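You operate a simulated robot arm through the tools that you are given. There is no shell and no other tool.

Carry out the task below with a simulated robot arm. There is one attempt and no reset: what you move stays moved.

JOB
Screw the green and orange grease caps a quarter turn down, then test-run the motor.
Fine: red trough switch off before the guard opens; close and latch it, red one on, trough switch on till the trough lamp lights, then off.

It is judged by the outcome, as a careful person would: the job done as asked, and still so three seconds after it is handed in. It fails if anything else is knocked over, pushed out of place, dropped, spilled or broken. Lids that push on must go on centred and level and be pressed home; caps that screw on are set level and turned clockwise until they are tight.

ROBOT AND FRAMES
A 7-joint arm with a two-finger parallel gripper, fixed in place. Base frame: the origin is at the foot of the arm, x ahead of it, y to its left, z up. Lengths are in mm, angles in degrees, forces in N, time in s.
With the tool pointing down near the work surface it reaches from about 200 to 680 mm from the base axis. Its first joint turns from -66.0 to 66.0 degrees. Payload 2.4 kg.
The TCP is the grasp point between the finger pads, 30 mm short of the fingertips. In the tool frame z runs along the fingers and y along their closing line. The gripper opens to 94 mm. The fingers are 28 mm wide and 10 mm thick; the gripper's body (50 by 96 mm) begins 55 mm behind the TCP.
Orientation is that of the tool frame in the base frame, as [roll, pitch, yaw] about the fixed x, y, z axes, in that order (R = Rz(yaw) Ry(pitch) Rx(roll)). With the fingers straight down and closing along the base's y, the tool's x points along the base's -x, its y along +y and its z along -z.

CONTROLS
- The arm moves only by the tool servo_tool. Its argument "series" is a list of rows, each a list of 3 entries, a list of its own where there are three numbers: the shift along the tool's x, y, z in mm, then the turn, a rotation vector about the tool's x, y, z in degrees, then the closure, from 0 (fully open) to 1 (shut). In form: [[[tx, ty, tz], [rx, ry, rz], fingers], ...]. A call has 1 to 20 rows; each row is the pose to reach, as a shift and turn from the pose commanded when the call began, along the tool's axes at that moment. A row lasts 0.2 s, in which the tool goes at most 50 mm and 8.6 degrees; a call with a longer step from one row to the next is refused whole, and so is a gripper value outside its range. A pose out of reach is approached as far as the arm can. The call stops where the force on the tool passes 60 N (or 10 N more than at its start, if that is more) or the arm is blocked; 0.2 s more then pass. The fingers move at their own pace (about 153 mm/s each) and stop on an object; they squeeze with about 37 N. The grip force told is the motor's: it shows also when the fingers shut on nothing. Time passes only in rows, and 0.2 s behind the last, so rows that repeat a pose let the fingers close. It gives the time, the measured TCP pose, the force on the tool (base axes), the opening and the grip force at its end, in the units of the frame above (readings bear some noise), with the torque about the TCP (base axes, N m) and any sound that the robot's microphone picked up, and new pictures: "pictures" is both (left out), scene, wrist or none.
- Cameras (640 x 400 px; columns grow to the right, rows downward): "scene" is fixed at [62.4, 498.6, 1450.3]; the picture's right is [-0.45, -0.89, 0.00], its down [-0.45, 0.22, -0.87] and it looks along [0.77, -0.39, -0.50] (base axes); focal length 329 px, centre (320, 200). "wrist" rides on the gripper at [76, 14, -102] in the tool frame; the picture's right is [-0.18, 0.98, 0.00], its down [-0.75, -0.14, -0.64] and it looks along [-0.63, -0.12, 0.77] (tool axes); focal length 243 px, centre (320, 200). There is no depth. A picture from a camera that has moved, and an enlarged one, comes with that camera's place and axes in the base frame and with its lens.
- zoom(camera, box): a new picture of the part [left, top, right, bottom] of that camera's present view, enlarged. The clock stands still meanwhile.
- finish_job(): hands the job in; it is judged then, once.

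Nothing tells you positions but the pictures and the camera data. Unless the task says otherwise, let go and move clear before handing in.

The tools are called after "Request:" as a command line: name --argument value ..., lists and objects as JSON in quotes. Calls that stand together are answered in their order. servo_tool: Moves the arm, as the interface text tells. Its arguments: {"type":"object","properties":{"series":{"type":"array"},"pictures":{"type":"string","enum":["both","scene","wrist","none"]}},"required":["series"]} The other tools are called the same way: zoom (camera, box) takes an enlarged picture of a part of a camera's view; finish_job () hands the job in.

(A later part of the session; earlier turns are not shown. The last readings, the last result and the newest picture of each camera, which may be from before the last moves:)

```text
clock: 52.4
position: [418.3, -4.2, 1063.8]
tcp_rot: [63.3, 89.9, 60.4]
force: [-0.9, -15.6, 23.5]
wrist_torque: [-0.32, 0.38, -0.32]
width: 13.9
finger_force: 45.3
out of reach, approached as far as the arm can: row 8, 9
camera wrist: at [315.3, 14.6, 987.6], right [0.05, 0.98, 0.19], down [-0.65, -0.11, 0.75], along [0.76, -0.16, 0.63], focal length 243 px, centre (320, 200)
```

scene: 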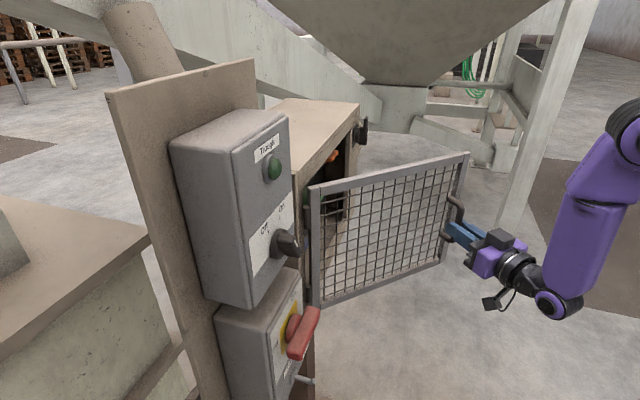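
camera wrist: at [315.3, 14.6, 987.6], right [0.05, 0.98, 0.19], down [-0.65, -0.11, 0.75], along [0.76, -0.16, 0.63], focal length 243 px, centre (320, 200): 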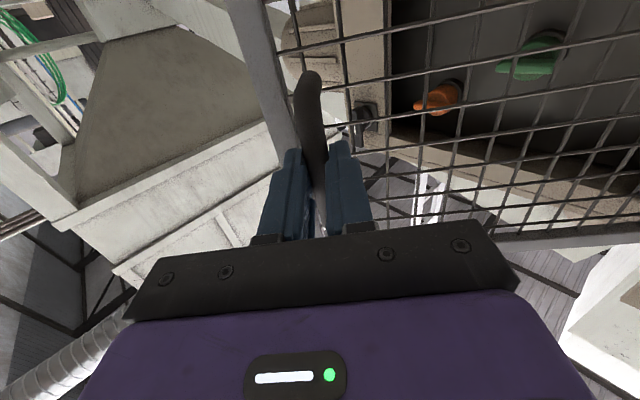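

The guard is about 46° open, and I'm near the inner reach limit with a level tool. I'll loosen to a cage around the bar, then pitch the hand downward around it so I can carry on from above.

Request:
servo_tool --series '[[[0, 0, 0], [0, 0, 0], 0.65], [[0, 0, 0], [0, 0, 0], 0.65], [[-1, 0, 1], [0, 8, 0], 0.65], [[-2, 0, 2], [0, 16, 0], 0.65], [[-4, 0, 3], [0, 24, 0], 0.65], [[-5, 0, 4], [0, 32, 0], 0.65], [[-7, 0, 5], [0, 40, 0], 0.65], [[-8, 0, 6], [0, 48, 0], 0.65], [[-10, 0, 6], [0, 56, 0], 0.65], [[-12, 0, 6], [0, 64, 0], 0.65], [[-12, 0, 6], [0, 72, 0], 0.65], [[-12, 0, 6], [0, 78, 0], 0.65]]'

Request:
zoom --camera "scene" --box '[400, 130, 592, 280]'

```text
clock: 55.0
position: [421.9, 0.6, 1073.3]
tcp_rot: [179.9, 21.6, 177.9]
force: [0.0, 0.1, -0.1]
wrist_torque: [-0.01, -0.03, 0.0]
width: 33.0
finger_force: 0.0
out of reach, approached as far as the arm can: row 3, 9, 11, 12
camera wrist: at [314.9, 17.5, 1140.7], right [0.21, 0.98, 0.07], down [0.46, -0.16, 0.87], along [0.86, -0.15, -0.48], focal length 243 px, centre (320, 200)
```

scene: 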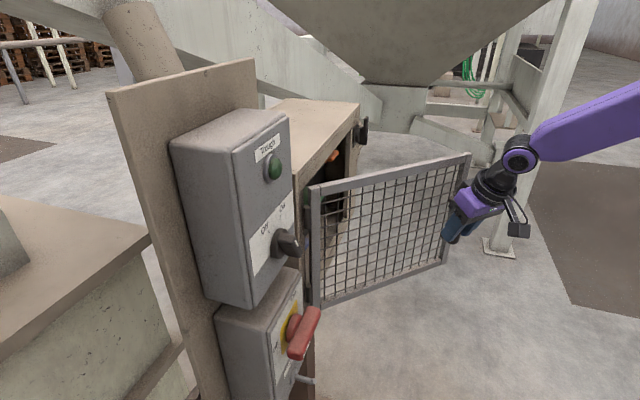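
wrist: 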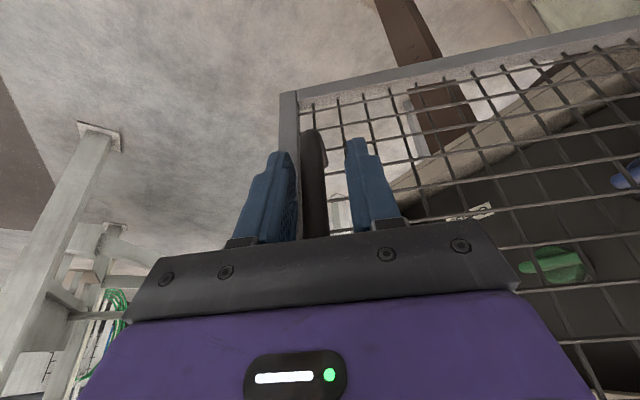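

```text
2.67 times, centred on (496, 205) of scene
camera zoom: at [62.4, 498.6, 1450.3], right [-0.45, -0.89, 0.0], down [-0.45, 0.22, -0.87], along [0.77, -0.39, -0.5], focal length 877 px, centre (-149, 187)
```

zoom: 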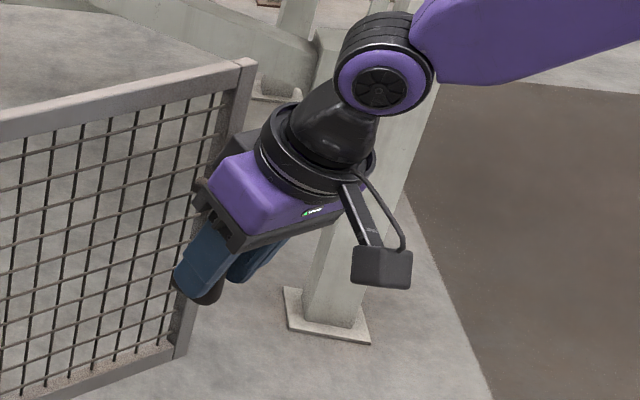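

The hand now straddles the bar from above, pitched about 68° down. I'll close on it and swing the guard further.

Request:
servo_tool --series '[[[0, 0, 0], [0, 0, 0], 1], [[0, 0, 0], [0, 0, 0], 1], [[6.3, 1, -2.5], [0.46, 0, 1.16], 1], [[12.6, 2.3, -5], [0.92, 0, 2.33], 1], [[24.8, 5, -9.8], [1.84, 0, 4.65], 1], [[37.1, 8.4, -14.7], [2.76, 0, 7], 1], [[49.3, 12.3, -19.5], [3.7, 0, 9.3], 1], [[61.2, 16.8, -24.2], [4.6, 0, 11.6], 1], [[73, 21.9, -28.9], [5.5, 0, 14], 1]]'

```text
clock: 57.0
position: [343.2, 20.3, 1072.6]
tcp_rot: [-179.6, 21.3, 162.5]
force: [-16.6, -39.6, 23.2]
wrist_torque: [0.25, -0.54, -0.36]
width: 18.0
finger_force: 45.0
camera wrist: at [244.6, 66.5, 1140.8], right [0.46, 0.88, 0.06], down [0.41, -0.27, 0.87], along [0.79, -0.38, -0.48], focal length 243 px, centre (320, 200)
```

scene: 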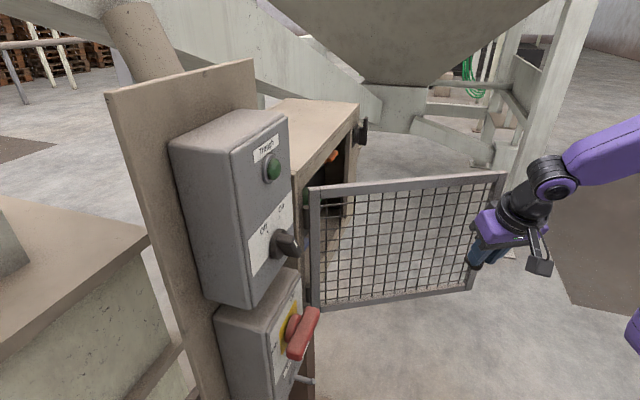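
wrist: 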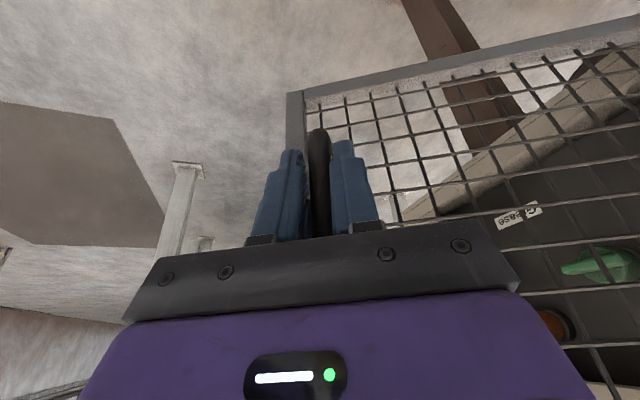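

The grip widened to 18 mm, so the fingers are probably pinching the bar's upper bend at an angle. I'll loosen, see how it sits, and regrip lower.

Request:
servo_tool --series '[[[0, 0, 0], [0, 0, 0], 0.65], [[0, 0, 0], [0, 0, 0], 0.65]]'

Request:
zoom --camera "wrist" --box '[220, 80, 444, 240]'

Request:
zoom --camera "scene" --box '[420, 160, 580, 300]'

```text
clock: 57.6
position: [346.1, 26.5, 1075.3]
tcp_rot: [179.7, 21.6, 162.9]
force: [-0.6, -0.5, 0.0]
wrist_torque: [0.01, -0.01, -0.02]
width: 32.8
finger_force: 0.1
camera wrist: at [246.1, 70.7, 1141.3], right [0.45, 0.89, 0.07], down [0.4, -0.27, 0.87], along [0.8, -0.36, -0.48], focal length 243 px, centre (320, 200)
```

scene: 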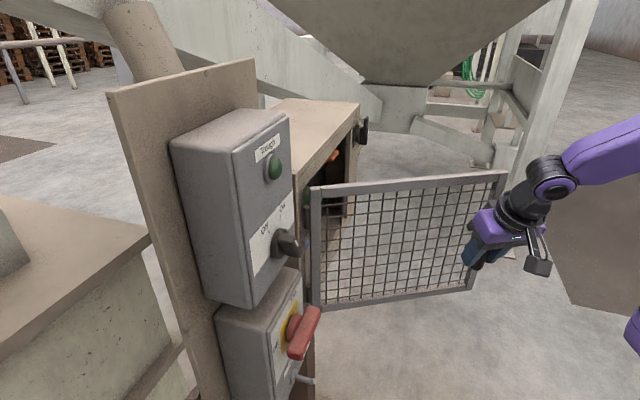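
wrist: 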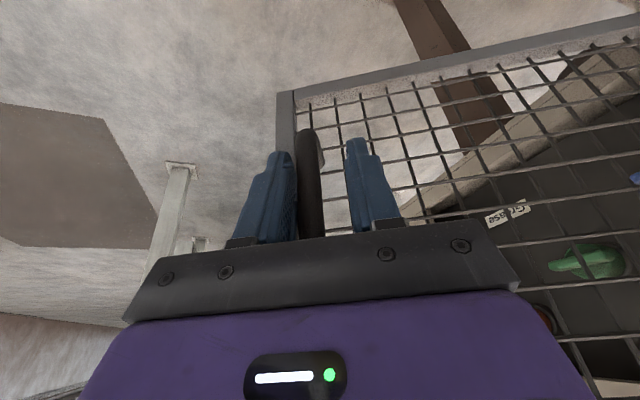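

```text
2.50 times, centred on (332, 160) of wrist
camera zoom: at [246.1, 70.7, 1141.3], right [0.45, 0.89, 0.07], down [0.4, -0.27, 0.87], along [0.8, -0.36, -0.48], focal length 606 px, centre (290, 300)
```

zoom: 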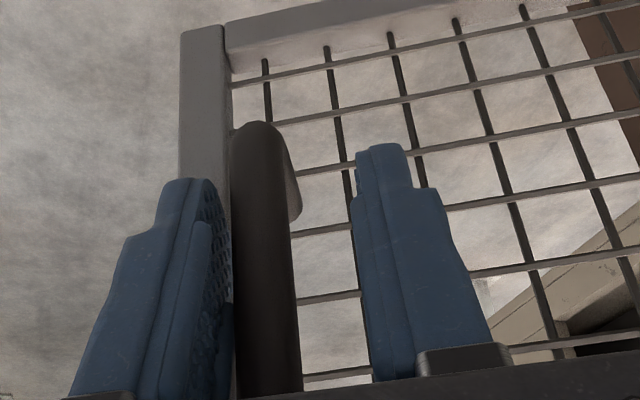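

```text
2.86 times, centred on (500, 230) of scene
camera zoom: at [62.4, 498.6, 1450.3], right [-0.45, -0.89, 0.0], down [-0.45, 0.22, -0.87], along [0.77, -0.39, -0.5], focal length 940 px, centre (-194, 114)
```

zoom: 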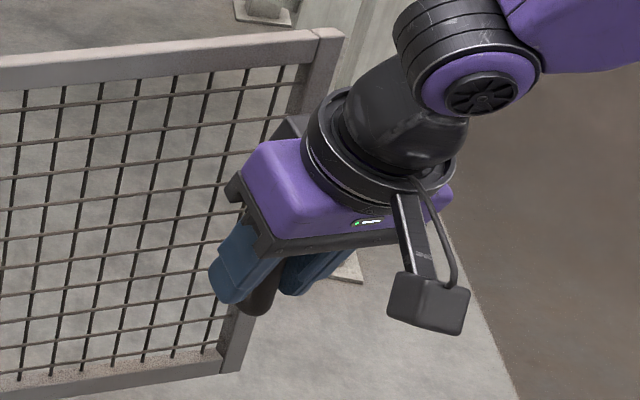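

The bar sits off toward one finger, which shows the hinge is slightly further back than I assumed; refitting gives a radius of about 330 mm. I'll re-centre 8 mm, regrip lower and swing on with the corrected arc.

Request:
servo_tool --series '[[[3.7, -8, 9.3], [0, 0, 0], 0.65], [[3.7, -8, 9.3], [0, 0, 0], 1], [[3.7, -8, 9.3], [0, 0, 0], 1], [[3.7, -8, 9.3], [0, 0, 0], 1], [[10.3, -7, 6.6], [0.46, 0, 1.16], 1], [[17, -6.1, 4], [0.92, 0, 2.33], 1], [[30.2, -3.5, -1.2], [1.84, 0, 4.65], 1], [[43.2, -0.3, -6.3], [2.76, 0, 7], 1], [[56.2, 3.5, -11.5], [3.7, 0, 9.3], 1], [[69, 7.9, -16.5], [4.6, 0, 11.6], 1]]'

```text
clock: 59.8
position: [282.4, 55.3, 1064.5]
tcp_rot: [179.2, 21.7, 150.4]
force: [20.3, 27.2, -7.6]
wrist_torque: [-0.87, -0.76, 0.25]
width: 18.0
finger_force: 45.2
camera wrist: at [194.5, 120.3, 1131.8], right [0.63, 0.77, 0.08], down [0.33, -0.36, 0.87], along [0.7, -0.52, -0.48], focal length 243 px, centre (320, 200)
```

scene: 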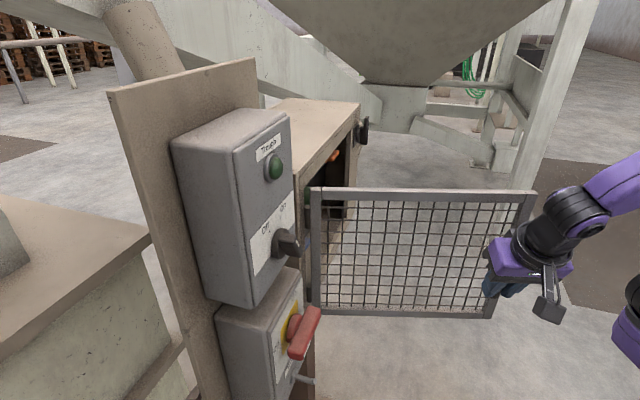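
wrist: 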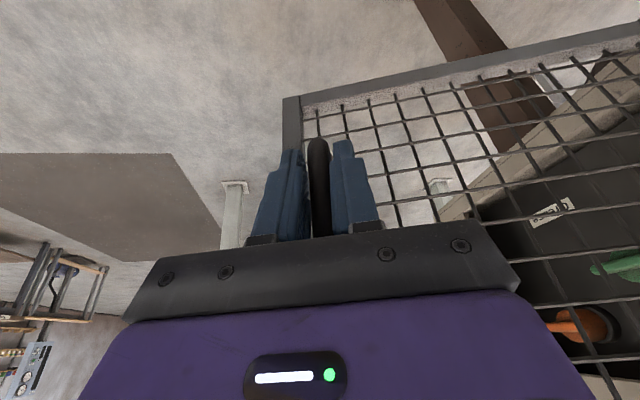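

The guard is at about 70° and still moving freely. I'll continue with a small inward correction, letting the hand's yaw lag the guard's.

Request:
servo_tool --series '[[[-0.5, 1.9, 0.2], [0, 0, 0], 1], [[5.5, 3, -2.2], [0.25, 0, 0.7], 1], [[12.5, 4.1, -5], [0.55, 0, 1.4], 1], [[25.4, 6.5, -10.1], [1.1, 0, 2.8], 1], [[38.1, 9.9, -15.2], [1.67, 0, 4.2], 1], [[50.7, 13.5, -20.2], [2.2, 0, 5.6], 1], [[63.2, 18.1, -25.1], [2.8, 0, 7], 1], [[75.5, 23, -30], [3.3, 0, 8.4], 1]]'

```text
clock: 61.6
position: [223.1, 113.6, 1063.5]
tcp_rot: [179.5, 21.7, 141.4]
force: [18.4, 14.1, 15.9]
wrist_torque: [-0.22, 0.12, 0.21]
width: 17.7
finger_force: 44.9
camera wrist: at [146.0, 192.0, 1131.4], right [0.75, 0.66, 0.07], down [0.27, -0.4, 0.87], along [0.61, -0.63, -0.48], focal length 243 px, centre (320, 200)
```

scene: 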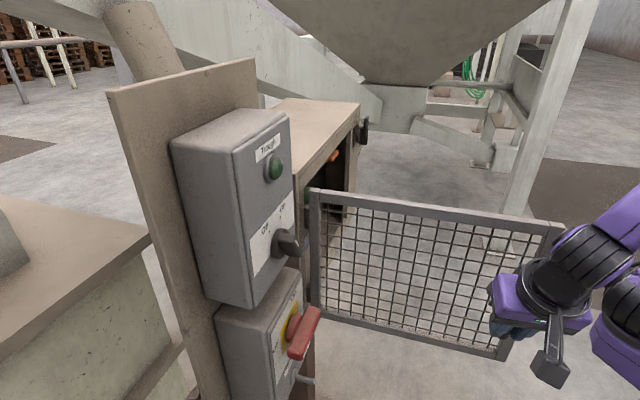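
wrist: 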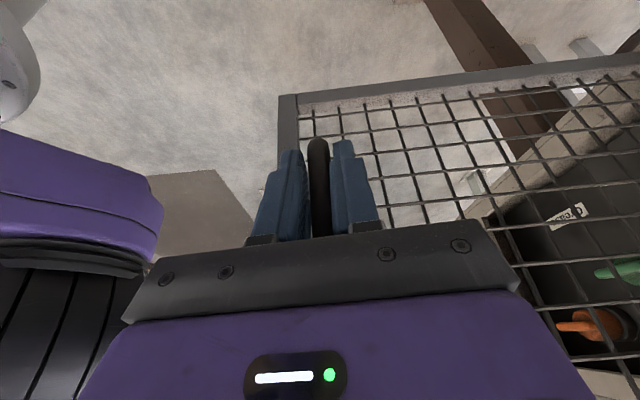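

The guard is near 87°. I'll keep going along the arc.

Request:
servo_tool --series '[[[6.3, 1.6, -2.5], [0.46, 0, 1.16], 1], [[12.7, 3.4, -5.1], [0.92, 0, 2.33], 1], [[25.3, 7.4, -10.1], [1.85, 0, 4.65], 1], [[37.7, 12, -15], [2.8, 0, 7], 1], [[49.9, 17, -19.9], [3.7, 0, 9.3], 1]]'

```text
clock: 62.8
position: [192.4, 160.4, 1064.5]
tcp_rot: [179.5, 21.7, 131.6]
force: [29.6, 16.2, 16.8]
wrist_torque: [-0.25, 0.28, 0.28]
width: 18.0
finger_force: 45.0
camera wrist: at [130.2, 250.2, 1131.3], right [0.85, 0.52, 0.08], down [0.2, -0.44, 0.87], along [0.49, -0.73, -0.48], focal length 243 px, centre (320, 200)
```

scene: 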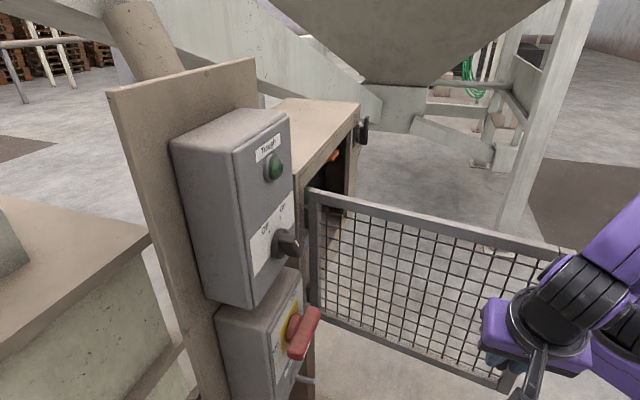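
wrist: 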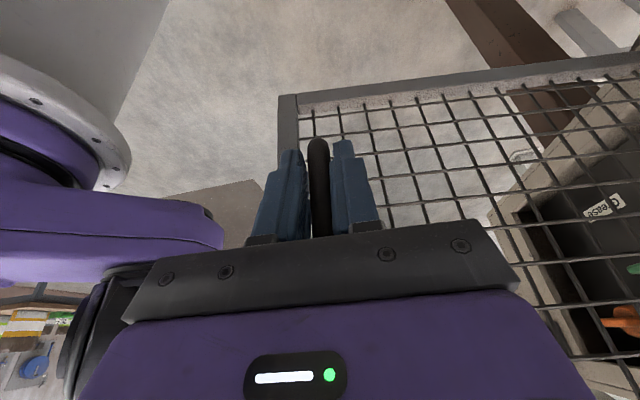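

The guard is at about 96° and my wrist roll is getting large. I'll carry on, turning the hand back slightly so it swivels on the round bar.

Request:
servo_tool --series '[[[6, 3.5, -2.4], [-0.25, 0, -0.7], 1], [[12.1, 5.6, -4.8], [-0.55, 0, -1.4], 1], [[24.6, 10.9, -9.8], [-1.1, 0, -2.8], 1], [[36.7, 15.6, -14.6], [-1.67, 0, -4.2], 1], [[48.9, 20.7, -19.5], [-2.2, 0, -5.6], 1], [[60.8, 26.4, -24.2], [-2.8, 0, -7], 1], [[72.4, 32.5, -28.8], [-3.3, 0, -8.4], 1]]'

```text
clock: 64.0
position: [170.6, 198.1, 1061.7]
tcp_rot: [-177.7, 23.5, 136.9]
force: [-8.7, -10.7, 11.3]
wrist_torque: [-0.44, -0.43, -0.13]
width: 17.0
finger_force: 44.5
stopped in row 6: the force on the tool passed its limit at 69 N (the readings are from after the stop); the commanded pose is now the measured one
camera wrist: at [102.3, 286.0, 1125.2], right [0.8, 0.59, 0.04], down [0.24, -0.38, 0.89], along [0.54, -0.71, -0.45], focal length 243 px, centre (320, 200)
```

scene: 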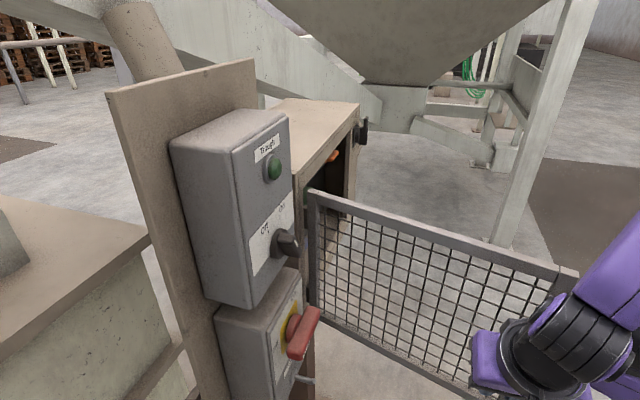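
wrist: 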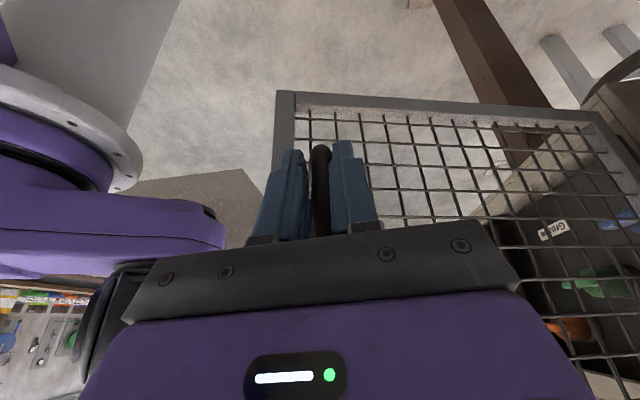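

Something resisted at about 104–105° open. I'll look closely to see whether it's the hinge stop or my arm.

Request:
zoom --camera "scene" --box '[440, 200, 640, 400]'

Request:
zoom --camera "scene" --box '[250, 160, 410, 330]'

Request:
zoom --camera "wrist" --box '[430, 80, 640, 400]'

```text
2.00 times, centred on (540, 300) of scene
camera zoom: at [62.0, 498.2, 1450.4], right [-0.45, -0.89, 0.0], down [-0.45, 0.22, -0.87], along [0.77, -0.39, -0.5], focal length 658 px, centre (-120, 0)
```

zoom: 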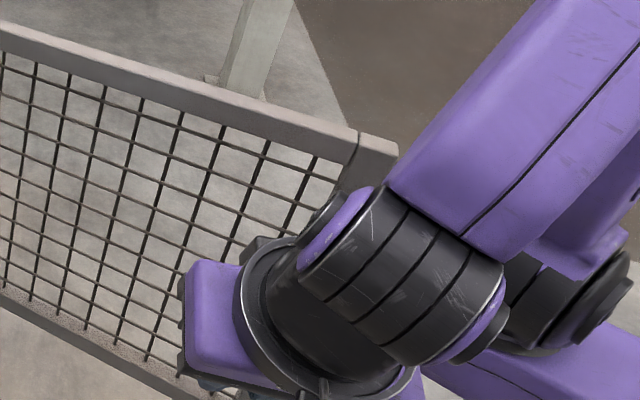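

```text
2.35 times, centred on (330, 245) of scene
camera zoom: at [62.0, 498.2, 1450.4], right [-0.45, -0.89, 0.0], down [-0.45, 0.22, -0.87], along [0.77, -0.39, -0.5], focal length 774 px, centre (296, 94)
```

zoom: 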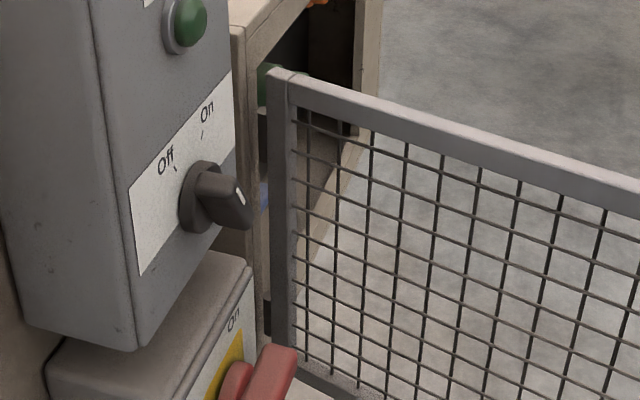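

```text
1.25 times, centred on (535, 240) of wrist
camera zoom: at [102.3, 286.0, 1125.2], right [0.8, 0.59, 0.04], down [0.24, -0.38, 0.89], along [0.54, -0.71, -0.45], focal length 303 px, centre (51, 150)
```

zoom: 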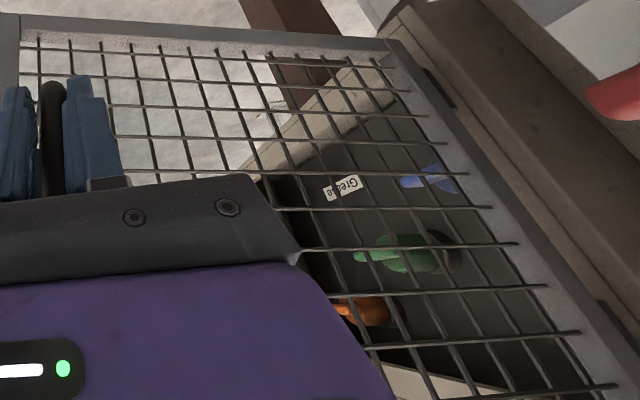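

The arm's own wrist looks close to the guard's top corner, so I'll stop pulling here. I'll release the handle, move off to the left and up, and later push the guard wider from inside.

Request:
servo_tool --series '[[[0, 0, 0], [0, 0, 0], 0.6], [[0, 0, 0], [0, 0, 0], 0.6], [[9, 0, -4], [0, 0, 0], 0.6], [[18, 0, -8], [0, 0, 0], 0.6], [[27.2, 1, -11.8], [0, 0, 0], 0.6], [[29, 20, -33], [0, 0, 0], 0.6], [[30.8, 38, -54.8], [0, 0, 0], 0.6], [[25, 58, -81], [0, 0, 0], 0.6], [[18, 77, -107], [0, 0, 0], 0.6], [[10, 95, -133], [0, 0, 0], 0.6]]'

```text
clock: 66.2
position: [196.2, 315.0, 1178.3]
tcp_rot: [-178.0, 23.3, 137.1]
force: [0.1, 0.6, -0.6]
wrist_torque: [-0.03, -0.01, -0.01]
width: 37.7
finger_force: 0.1
camera wrist: at [126.9, 402.4, 1241.4], right [0.8, 0.59, 0.04], down [0.24, -0.38, 0.89], along [0.55, -0.71, -0.45], focal length 243 px, centre (320, 200)
```

scene: 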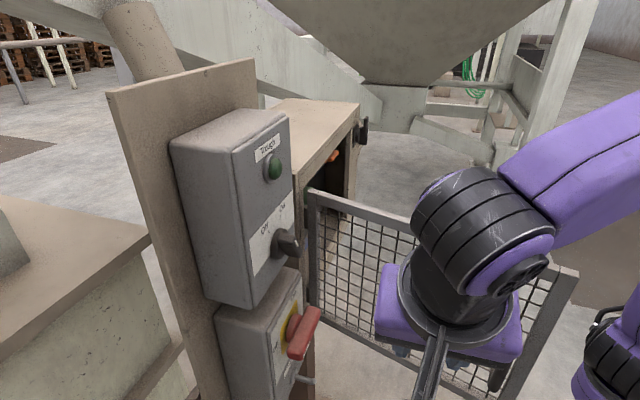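
wrist: 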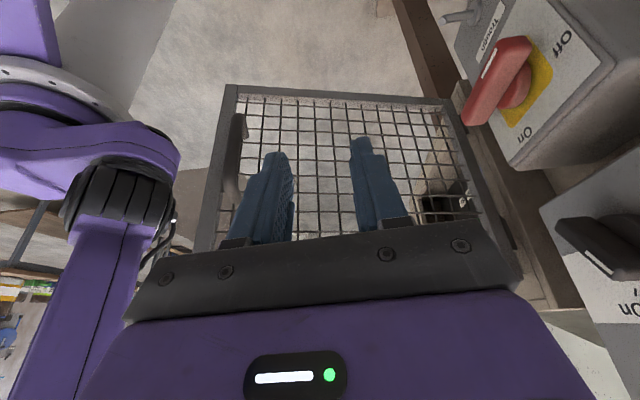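

Clear of the guard, which stays put. Now I'll go up and unwind the yaw.

Request:
servo_tool --series '[[[-6, 0, -14], [-3, 0, -6.9], 0.6], [[-12, 0, -28], [-6, 0, -13.8], 0.6], [[-18, 0, -41], [-8.9, 0, -20.7], 0.6], [[-24, 0, -55], [-11.9, 0, -27.5], 0.6], [[-30, 0, -69], [-14.9, 0, -34.4], 0.6], [[-36, 0, -83], [-17.9, 0, -41.3], 0.6], [[-42, 0, -96], [-20.8, 0, -48.2], 0.6], [[-47.5, 0, -110], [-23.8, 0, -55.1], 0.6]]'

```text
clock: 68.0
position: [196.7, 315.3, 1297.5]
tcp_rot: [-179.1, 21.7, -163.4]
force: [-0.2, 0.0, -0.5]
wrist_torque: [-0.02, 0.02, 0.0]
width: 37.7
finger_force: 0.1
camera wrist: at [88.9, 299.3, 1364.3], right [-0.11, 0.99, 0.05], down [0.48, 0.01, 0.88], along [0.87, 0.13, -0.48], focal length 243 px, centre (320, 200)
```

scene: 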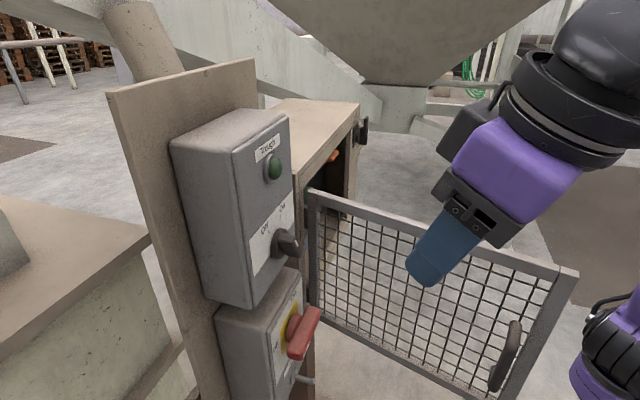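
wrist: 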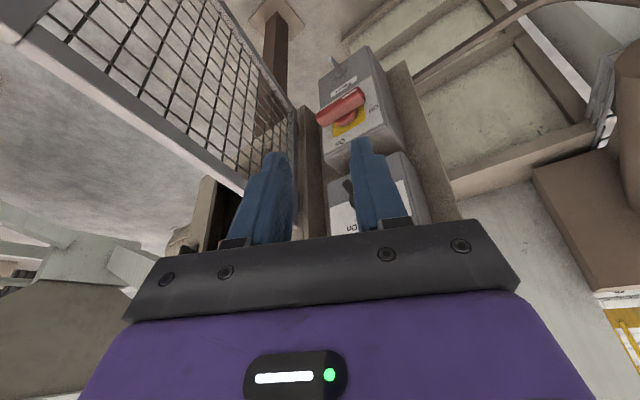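

I'm above the guard. I'll cross over it to the inside, pointing straight down with fingers shut, ready to push the guard wider from its inner face.

Request:
servo_tool --series '[[[-8.7, -27, 3.5], [0, 2.7, 0], 0.8], [[-17.3, -54, 6.9], [0, 5.4, 0], 1], [[-26, -81, 10.4], [0, 8.1, 0], 1], [[-34.7, -108, 13.8], [0, 10.8, 0], 1], [[-43.4, -135, 17.2], [0, 13.5, 0], 1], [[-52, -162, 20.7], [0, 16.2, 0], 1], [[-60.7, -189, 24.2], [0, 18.9, 0], 1], [[-69.4, -215.6, 27.6], [0, 21.7, 0], 1], [[-69.4, -215.6, 27.6], [0, 21.7, 0], 1]]'

```text
clock: 70.0
position: [336.8, 154.3, 1315.2]
tcp_rot: [-167.7, 8.1, -162.6]
force: [0.5, -0.2, -0.5]
wrist_torque: [0.02, 0.02, -0.01]
width: 0.0
finger_force: 32.8
out of reach, approached as far as the arm can: row 2, 3, 4, 5, 6, 7, 8, 9
camera wrist: at [241.2, 160.4, 1401.1], right [-0.09, 0.98, -0.18], down [0.63, 0.19, 0.76], along [0.78, -0.05, -0.63], focal length 243 px, centre (320, 200)
```

scene: 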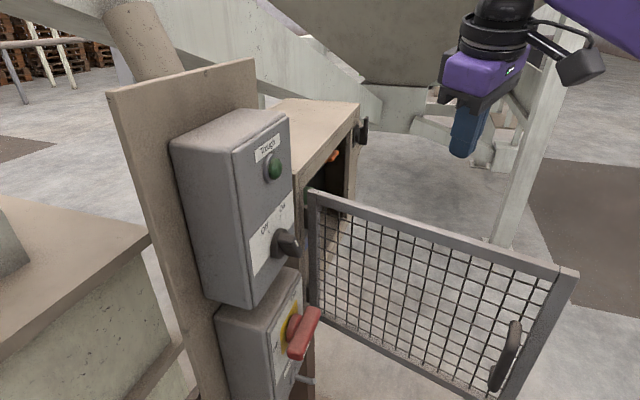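
wrist: 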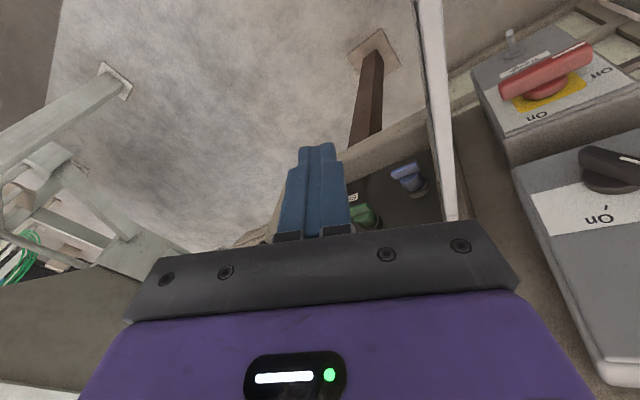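

I'm on the inner side of the guard now. I'll lower so only the fingers come below the guard's top rail.

Request:
servo_tool --series '[[[4.7, 5.8, 25.3], [0, 0, 0], 1], [[9.3, 11.6, 50.7], [0, 0, 0], 1], [[14, 17.5, 76], [0, 0, 0], 1], [[18.6, 23.3, 101.4], [0, 0, 0], 1], [[23.3, 29.1, 126.7], [0, 0, 0], 1]]'

```text
clock: 71.2
position: [330.9, 151.5, 1180.8]
tcp_rot: [-166.7, 9.0, -162.5]
force: [0.0, -0.5, -0.1]
wrist_torque: [0.01, 0.01, 0.01]
width: 0.0
finger_force: 33.1
out of reach, approached as far as the arm can: row 1
camera wrist: at [233.5, 159.4, 1264.4], right [-0.08, 0.98, -0.19], down [0.61, 0.2, 0.77], along [0.79, -0.06, -0.61], focal length 243 px, centre (320, 200)
```

scene: 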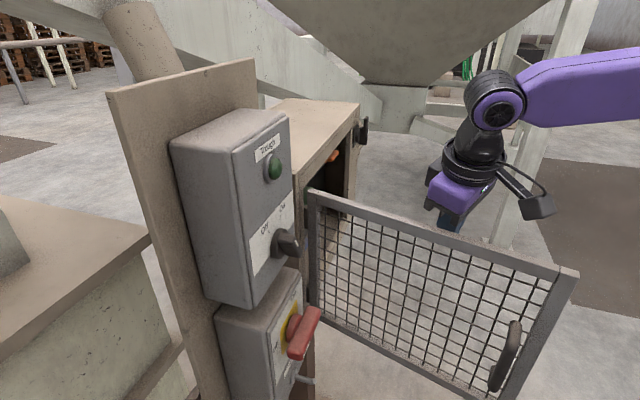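
wrist: 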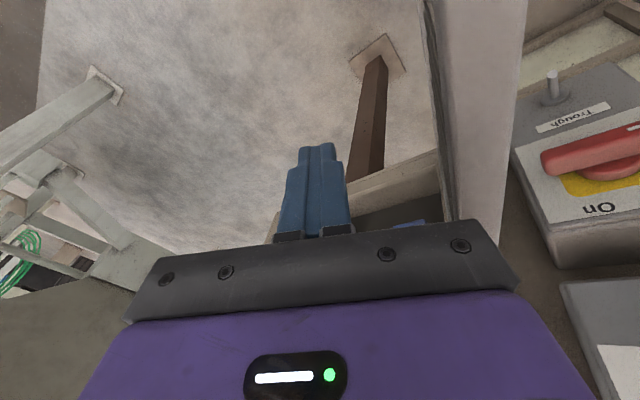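

The guard is to the left of the fingers. I'll sweep left to push it wider, watching the force.

Request:
servo_tool --series '[[[7, 9, -3], [0, 0, 0], 1], [[13.9, 17.6, -6.4], [0, 0, 0], 1], [[20, 35, -11.5], [0, 0, 0], 1], [[26.4, 52.6, -16.7], [0, 0, 0], 1], [[30, 70, -21.4], [0, 0, 0], 1], [[33.2, 89.2, -26.5], [0, 0, 0], 1]]'

```text
clock: 72.3
position: [304.3, 175.4, 1183.8]
tcp_rot: [-164.5, 9.5, -163.9]
force: [3.8, -17.0, 2.9]
wrist_torque: [0.5, 0.15, 0.35]
width: 0.2
finger_force: 33.3
out of reach, approached as far as the arm can: row 1, 3, 5
stopped in row 5: the force on the tool passed its limit at 76 N (the readings are from after the stop); the commanded pose is now the measured one
camera wrist: at [205.3, 188.5, 1264.8], right [-0.05, 0.97, -0.23], down [0.6, 0.21, 0.77], along [0.8, -0.1, -0.6], focal length 243 px, centre (320, 200)
```

scene: 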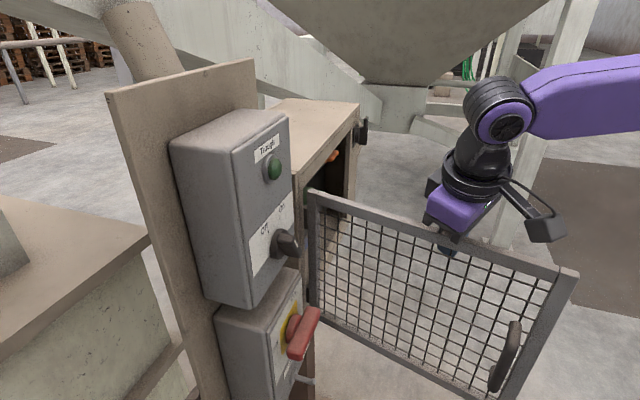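
wrist: 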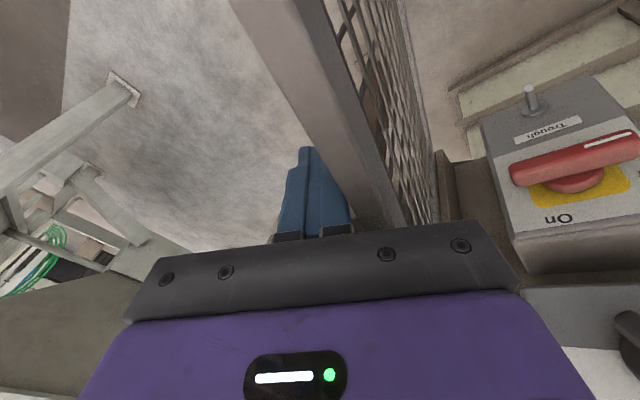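

The guard did not give, so its hinge stop is here, at roughly 105° open. That leaves enough room on its right. I'll back away from it and swing the tool level in front of the open cabinet.

Request:
servo_tool --series '[[[-13.5, -23.3, 8.8], [0, 0, 0], 1], [[-27, -46.5, 17.6], [0, 0, 0], 1], [[-40.5, -69.8, 26.4], [0, 0, 0], 1], [[-50, -76, 35], [-3.3, -7.4, -0.9], 1], [[-59.5, -82.2, 43.5], [-6.7, -14.9, -1.7], 1], [[-69, -88.4, 52], [-10, -22.3, -2.6], 1], [[-78.5, -94.6, 60.5], [-13.3, -29.7, -3.5], 1], [[-88, -100.8, 69], [-16.7, -37.1, -4.4], 1], [[-97.4, -107, 77.6], [-20, -44.6, -5.2], 1], [[-107, -113.2, 86], [-23.4, -52, -6.1], 1], [[-116.4, -119.4, 94.6], [-26.7, -59.4, -7], 1], [[-126, -125.6, 103], [-30, -66.8, -7.9], 1], [[-135.4, -131.8, 111.7], [-33.4, -74.3, -8.7], 1], [[-144.9, -138, 120.2], [-36.7, -81.7, -9.6], 1]]'

```text
clock: 75.3
position: [498.9, 62.9, 1128.2]
tcp_rot: [72.6, 89.6, 117.8]
force: [-0.9, 0.4, 0.0]
wrist_torque: [-0.01, 0.02, 0.02]
width: 0.1
finger_force: 32.6
camera wrist: at [415.2, 0.5, 1051.4], right [-0.7, 0.69, 0.19], down [-0.35, -0.56, 0.75], along [0.63, 0.46, 0.63], focal length 243 px, centre (320, 200)
```

scene: 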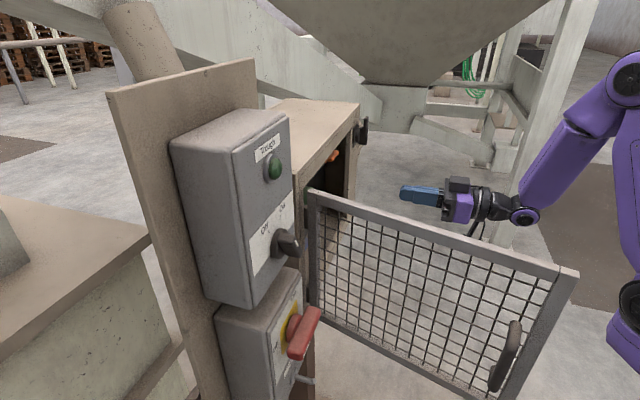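
wrist: 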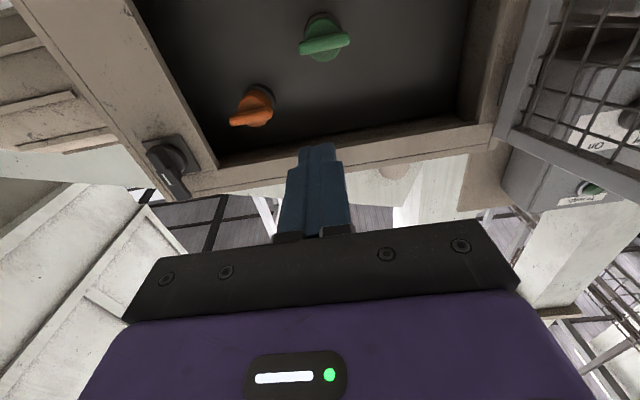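

The cabinet is open in front of me, with the green and orange wing caps in plain view. I'll enlarge them to measure.

Request:
zoom --camera "wrist" --box '[210, 0, 402, 140]'

Request:
zoom --camera "wrist" --box '[100, 0, 560, 240]'

```text
2.86 times, centred on (306, 70) of wrist
camera zoom: at [415.2, 0.5, 1051.4], right [-0.7, 0.69, 0.19], down [-0.35, -0.56, 0.75], along [0.63, 0.46, 0.63], focal length 693 px, centre (360, 571)
```

zoom: 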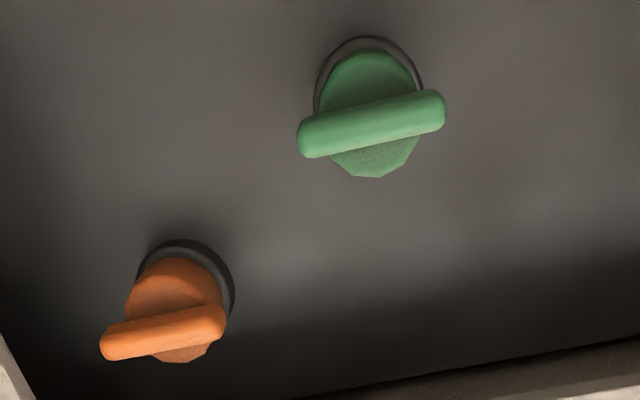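

```text
1.39 times, centred on (330, 120) of wrist
camera zoom: at [415.2, 0.5, 1051.4], right [-0.7, 0.69, 0.19], down [-0.35, -0.56, 0.75], along [0.63, 0.46, 0.63], focal length 338 px, centre (306, 311)
```

zoom: 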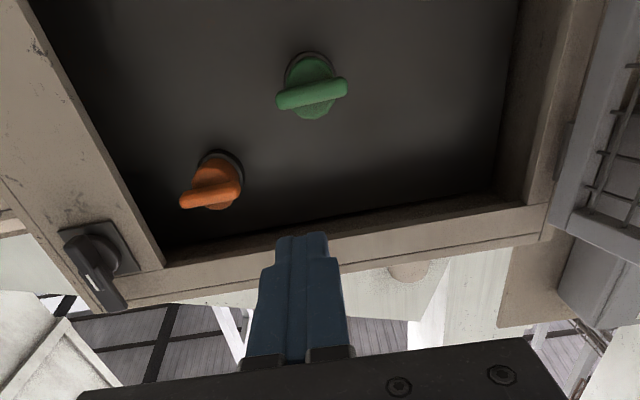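

Both wing bars lie horizontally: green centred near e = 295, z = 1089, orange near e = 400, z = 1149, where e is distance along the panel face. I'll roll 90° counter-clockwise so the fingers close vertically, and line up on green.

Request:
servo_tool --series '[[[3, 1, 7], [0, 0, -8.2], 0.8], [[7, 2, 14], [0, 0, -16.4], 0.6], [[10, 3, 21], [0, 0, -24.6], 0.5], [[14, 5, 28], [0, 0, -32.8], 0.5], [[18, 6, 35], [0, 0, -41], 0.5], [[21, 7, 42], [0, 0, -49.2], 0.5], [[25, 8, 49], [0, 0, -57.4], 0.5], [[28, 9, 57], [0, 0, -65.6], 0.5], [[32, 11, 65], [0, 0, -73.8], 0.5], [[36, 12, 73], [0, 0, -82], 0.5], [[39, 13, 80], [0, 0, -90], 0.5]]'

Request:
zoom --camera "wrist" --box '[160, 0, 480, 220]'

```text
clock: 77.7
position: [715.0, 43.1, 1150.3]
tcp_rot: [-89.3, 5.4, -44.9]
force: [-43.7, -15.1, 31.3]
wrist_torque: [0.72, -2.41, 0.01]
width: 64.0
finger_force: 15.3
out of reach, approached as far as the arm can: row 1, 2, 3, 4, 5, 6, 7, 8, 9, 10, 11
camera wrist: at [695.2, -81.9, 1128.7], right [-0.19, 0.2, -0.96], down [-0.98, 0.06, 0.2], along [0.1, 0.98, 0.19], focal length 243 px, centre (320, 200)
```

scene: 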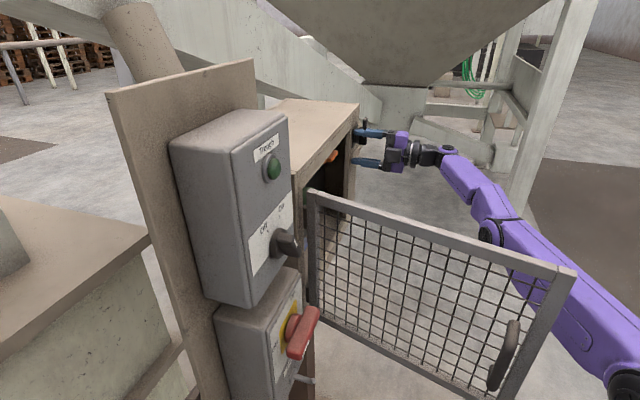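
wrist: 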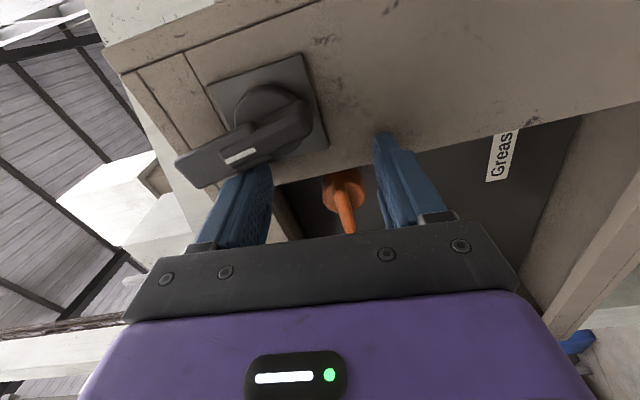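

```text
1.82 times, centred on (320, 110) of wrist
camera zoom: at [695.2, -81.9, 1128.7], right [-0.19, 0.2, -0.96], down [-0.98, 0.06, 0.2], along [0.1, 0.98, 0.19], focal length 441 px, centre (320, 364)
```

zoom: 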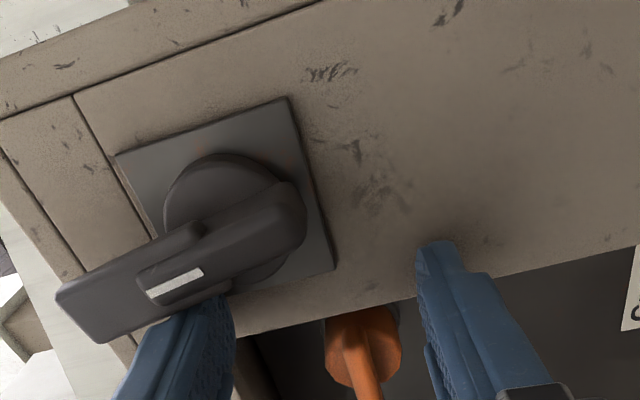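

The arm hit an internal limit, stretched out to the right and is now touching beside the latch. I'll back straight out first.

Request:
servo_tool --series '[[[0, 0, -10], [0, 0, 0], 0.32], [[0, 0, -25], [0, 0, 0], 0.32], [[0, 0, -45], [0, 0, 0], 0.32], [[0, 0, -65], [0, 0, 0], 0.32], [[0, 0, -90], [0, 0, 0], 0.32]]'

Request:
zoom --camera "scene" --box '[310, 90, 470, 190]'

```text
clock: 78.9
position: [678.8, -27.6, 1137.9]
tcp_rot: [-90.4, 6.5, -45.0]
force: [-0.7, -0.3, 0.4]
wrist_torque: [0.0, 0.0, -0.03]
width: 64.3
finger_force: 0.0
out of reach, approached as far as the arm can: row 1, 2, 3, 4, 5
camera wrist: at [660.3, -153.0, 1117.4], right [-0.21, 0.2, -0.96], down [-0.97, 0.06, 0.23], along [0.11, 0.98, 0.18], focal length 243 px, centre (320, 200)
```

scene: 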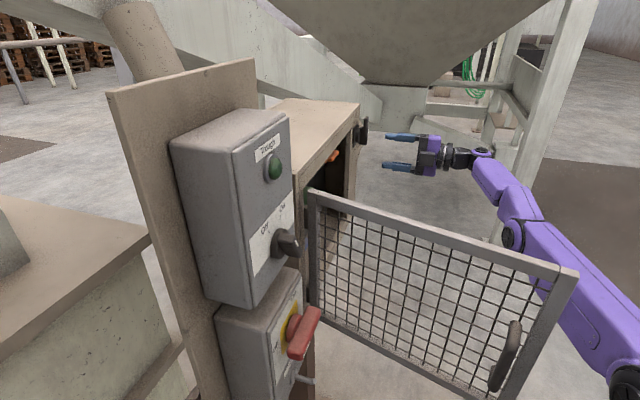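
wrist: 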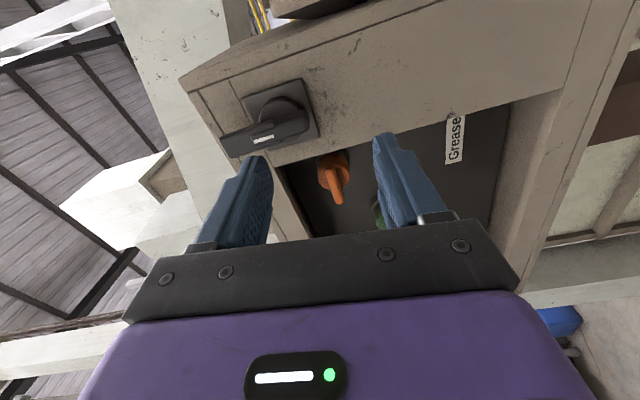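

```text
4.00 times, centred on (390, 140) of scene
camera zoom: at [62.4, 498.6, 1450.2], right [-0.45, -0.89, 0.0], down [-0.45, 0.22, -0.87], along [0.77, -0.39, -0.5], focal length 1316 px, centre (40, 440)
```

zoom: 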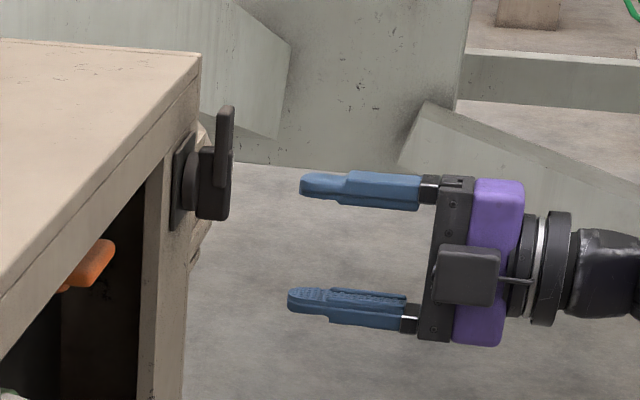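

Everything is intact and the latch is still upright. The wrist's roll range has evidently shifted with all the twisting, so I'll return to the level, camera-below pose in free space and test the roll range there.

Request:
servo_tool --series '[[[-8, 0, -3], [0, 0, 8], 0.5], [[-16, 0, -6], [0, 0, 16], 0.5], [[-24, 0, -9], [0, 0, 24], 0.5], [[-32, 0, -12], [0, 0, 32], 0.5], [[-40, 0, -15], [0, 0, 40], 0.5], [[-48, 0, -18], [0, 0, 48], 0.5], [[-56, 0, -21], [0, 0, 56], 0.5], [[-64, 0, -24], [0, 0, 64], 0.5], [[-72, 0, -27], [0, 0, 72], 0.5], [[-80, 0, -30], [0, 0, 80], 0.5], [[-85, 0, -30], [0, 0, 84], 0.5]]'

```text
clock: 81.3
position: [669.3, -33.8, 1154.7]
tcp_rot: [-97.5, 86.4, -51.2]
force: [0.6, 0.4, 0.4]
wrist_torque: [0.01, 0.01, 0.0]
width: 47.1
finger_force: 0.0
out of reach, approached as far as the arm can: row 1, 2, 3, 4, 5, 6, 7, 8, 9, 10, 11
camera wrist: at [591.0, -102.2, 1078.8], right [-0.71, 0.69, 0.12], down [-0.37, -0.52, 0.77], along [0.59, 0.5, 0.63], focal length 243 px, centre (320, 200)
```

scene: 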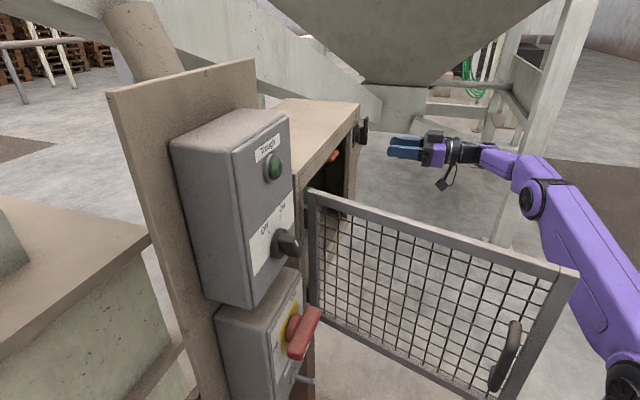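
wrist: 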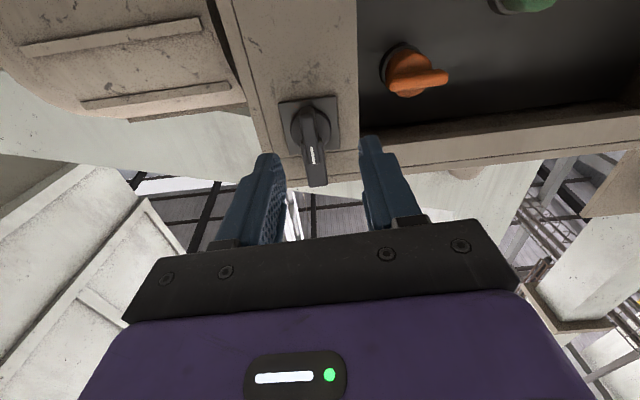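

The roll came back, but the arm is nearly straight. I'll try drawing the hand back and upward to bend the elbow again.

Request:
servo_tool --series '[[[-10, 5, -15], [0, 0, 0], 0.5], [[-20, 10, -30], [0, 0, 0], 0.5], [[-30, 15, -45], [0, 0, 0], 0.5], [[-40, 20, -60], [0, 0, 0], 0.5], [[-50, 25, -75], [0, 0, 0], 0.5], [[-60, 30, -90], [0, 0, 0], 0.5]]'

```text
clock: 82.7
position: [583.1, -73.5, 1211.5]
tcp_rot: [-97.8, 86.5, -51.7]
force: [-0.1, -0.2, -0.3]
wrist_torque: [0.02, 0.01, 0.01]
width: 47.0
finger_force: 0.1
camera wrist: at [504.4, -142.5, 1135.3], right [-0.72, 0.69, 0.12], down [-0.37, -0.53, 0.77], along [0.59, 0.5, 0.63], focal length 243 px, centre (320, 200)
```

scene: 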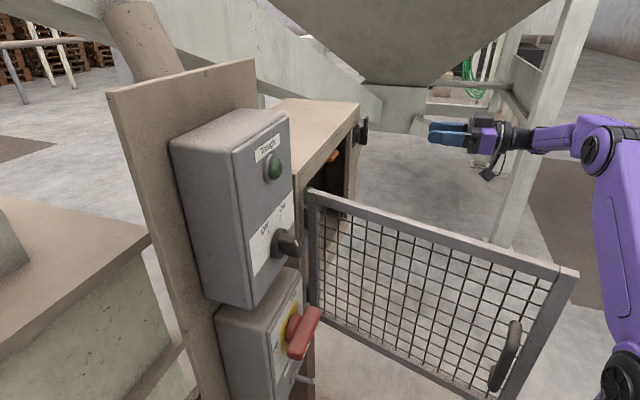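
wrist: 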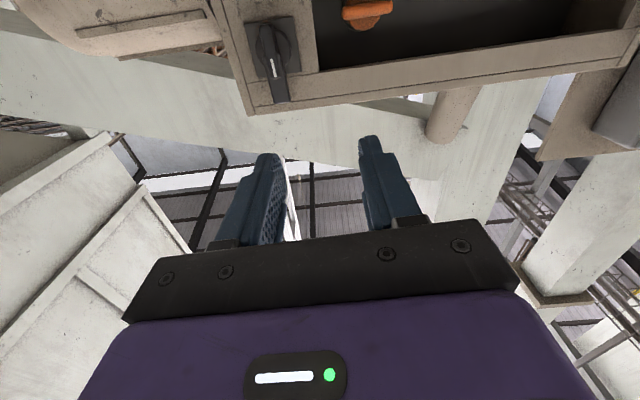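

The elbow bends normally again. Now I'll test the roll toward the camera-right pose in small steps in this free space.

Request:
servo_tool --series '[[[0, 0, 0], [0, 0, -8], 0.5], [[0, 0, 0], [0, 0, -16], 0.5], [[0, 0, 0], [0, 0, -24], 0.5], [[0, 0, 0], [0, 0, -32], 0.5], [[0, 0, 0], [0, 0, -40], 0.5]]' --pictures "scene"

```text
clock: 83.9
position: [583.5, -73.0, 1211.7]
tcp_rot: [-90.6, 46.4, -44.3]
force: [-0.4, 0.1, 0.5]
wrist_torque: [-0.04, 0.01, 0.03]
width: 47.4
finger_force: 0.0
```

scene: 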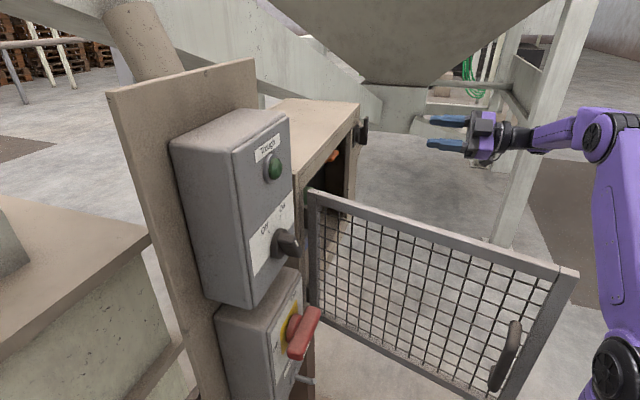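

That works. I'll continue to the camera-right pose.

Request:
servo_tool --series '[[[0, 0, 0], [0, 0, -8], 0.5], [[0, 0, 0], [0, 0, -16], 0.5], [[0, 0, 0], [0, 0, -24], 0.5], [[0, 0, 0], [0, 0, -32], 0.5], [[0, 0, 0], [0, 0, -40], 0.5], [[0, 0, 0], [0, 0, -46.4], 0.5]]' --pictures "both"

```text
clock: 85.3
position: [614.0, -100.3, 1220.3]
tcp_rot: [-90.5, 1.7, -43.8]
force: [-0.4, -0.5, 0.5]
wrist_torque: [-0.03, 0.03, 0.01]
width: 46.8
finger_force: 0.1
out of reach, approached as far as the arm can: row 3, 4, 5, 6
camera wrist: at [597.1, -227.6, 1204.2], right [-0.16, 0.14, -0.98], down [-0.98, 0.06, 0.17], along [0.08, 0.99, 0.13], focal length 243 px, centre (320, 200)
```

scene: 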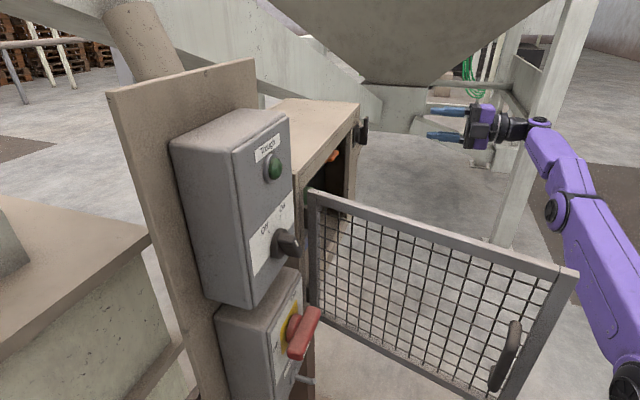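
wrist: 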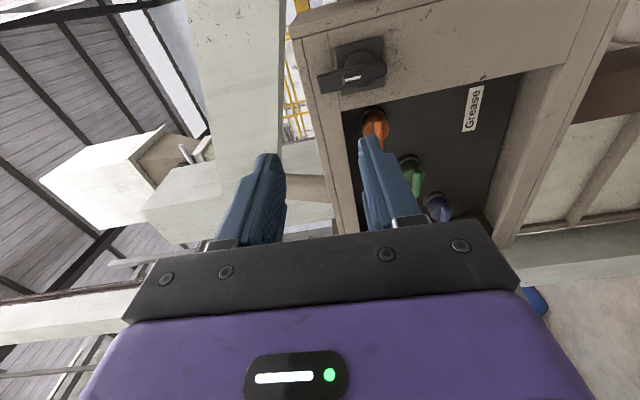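

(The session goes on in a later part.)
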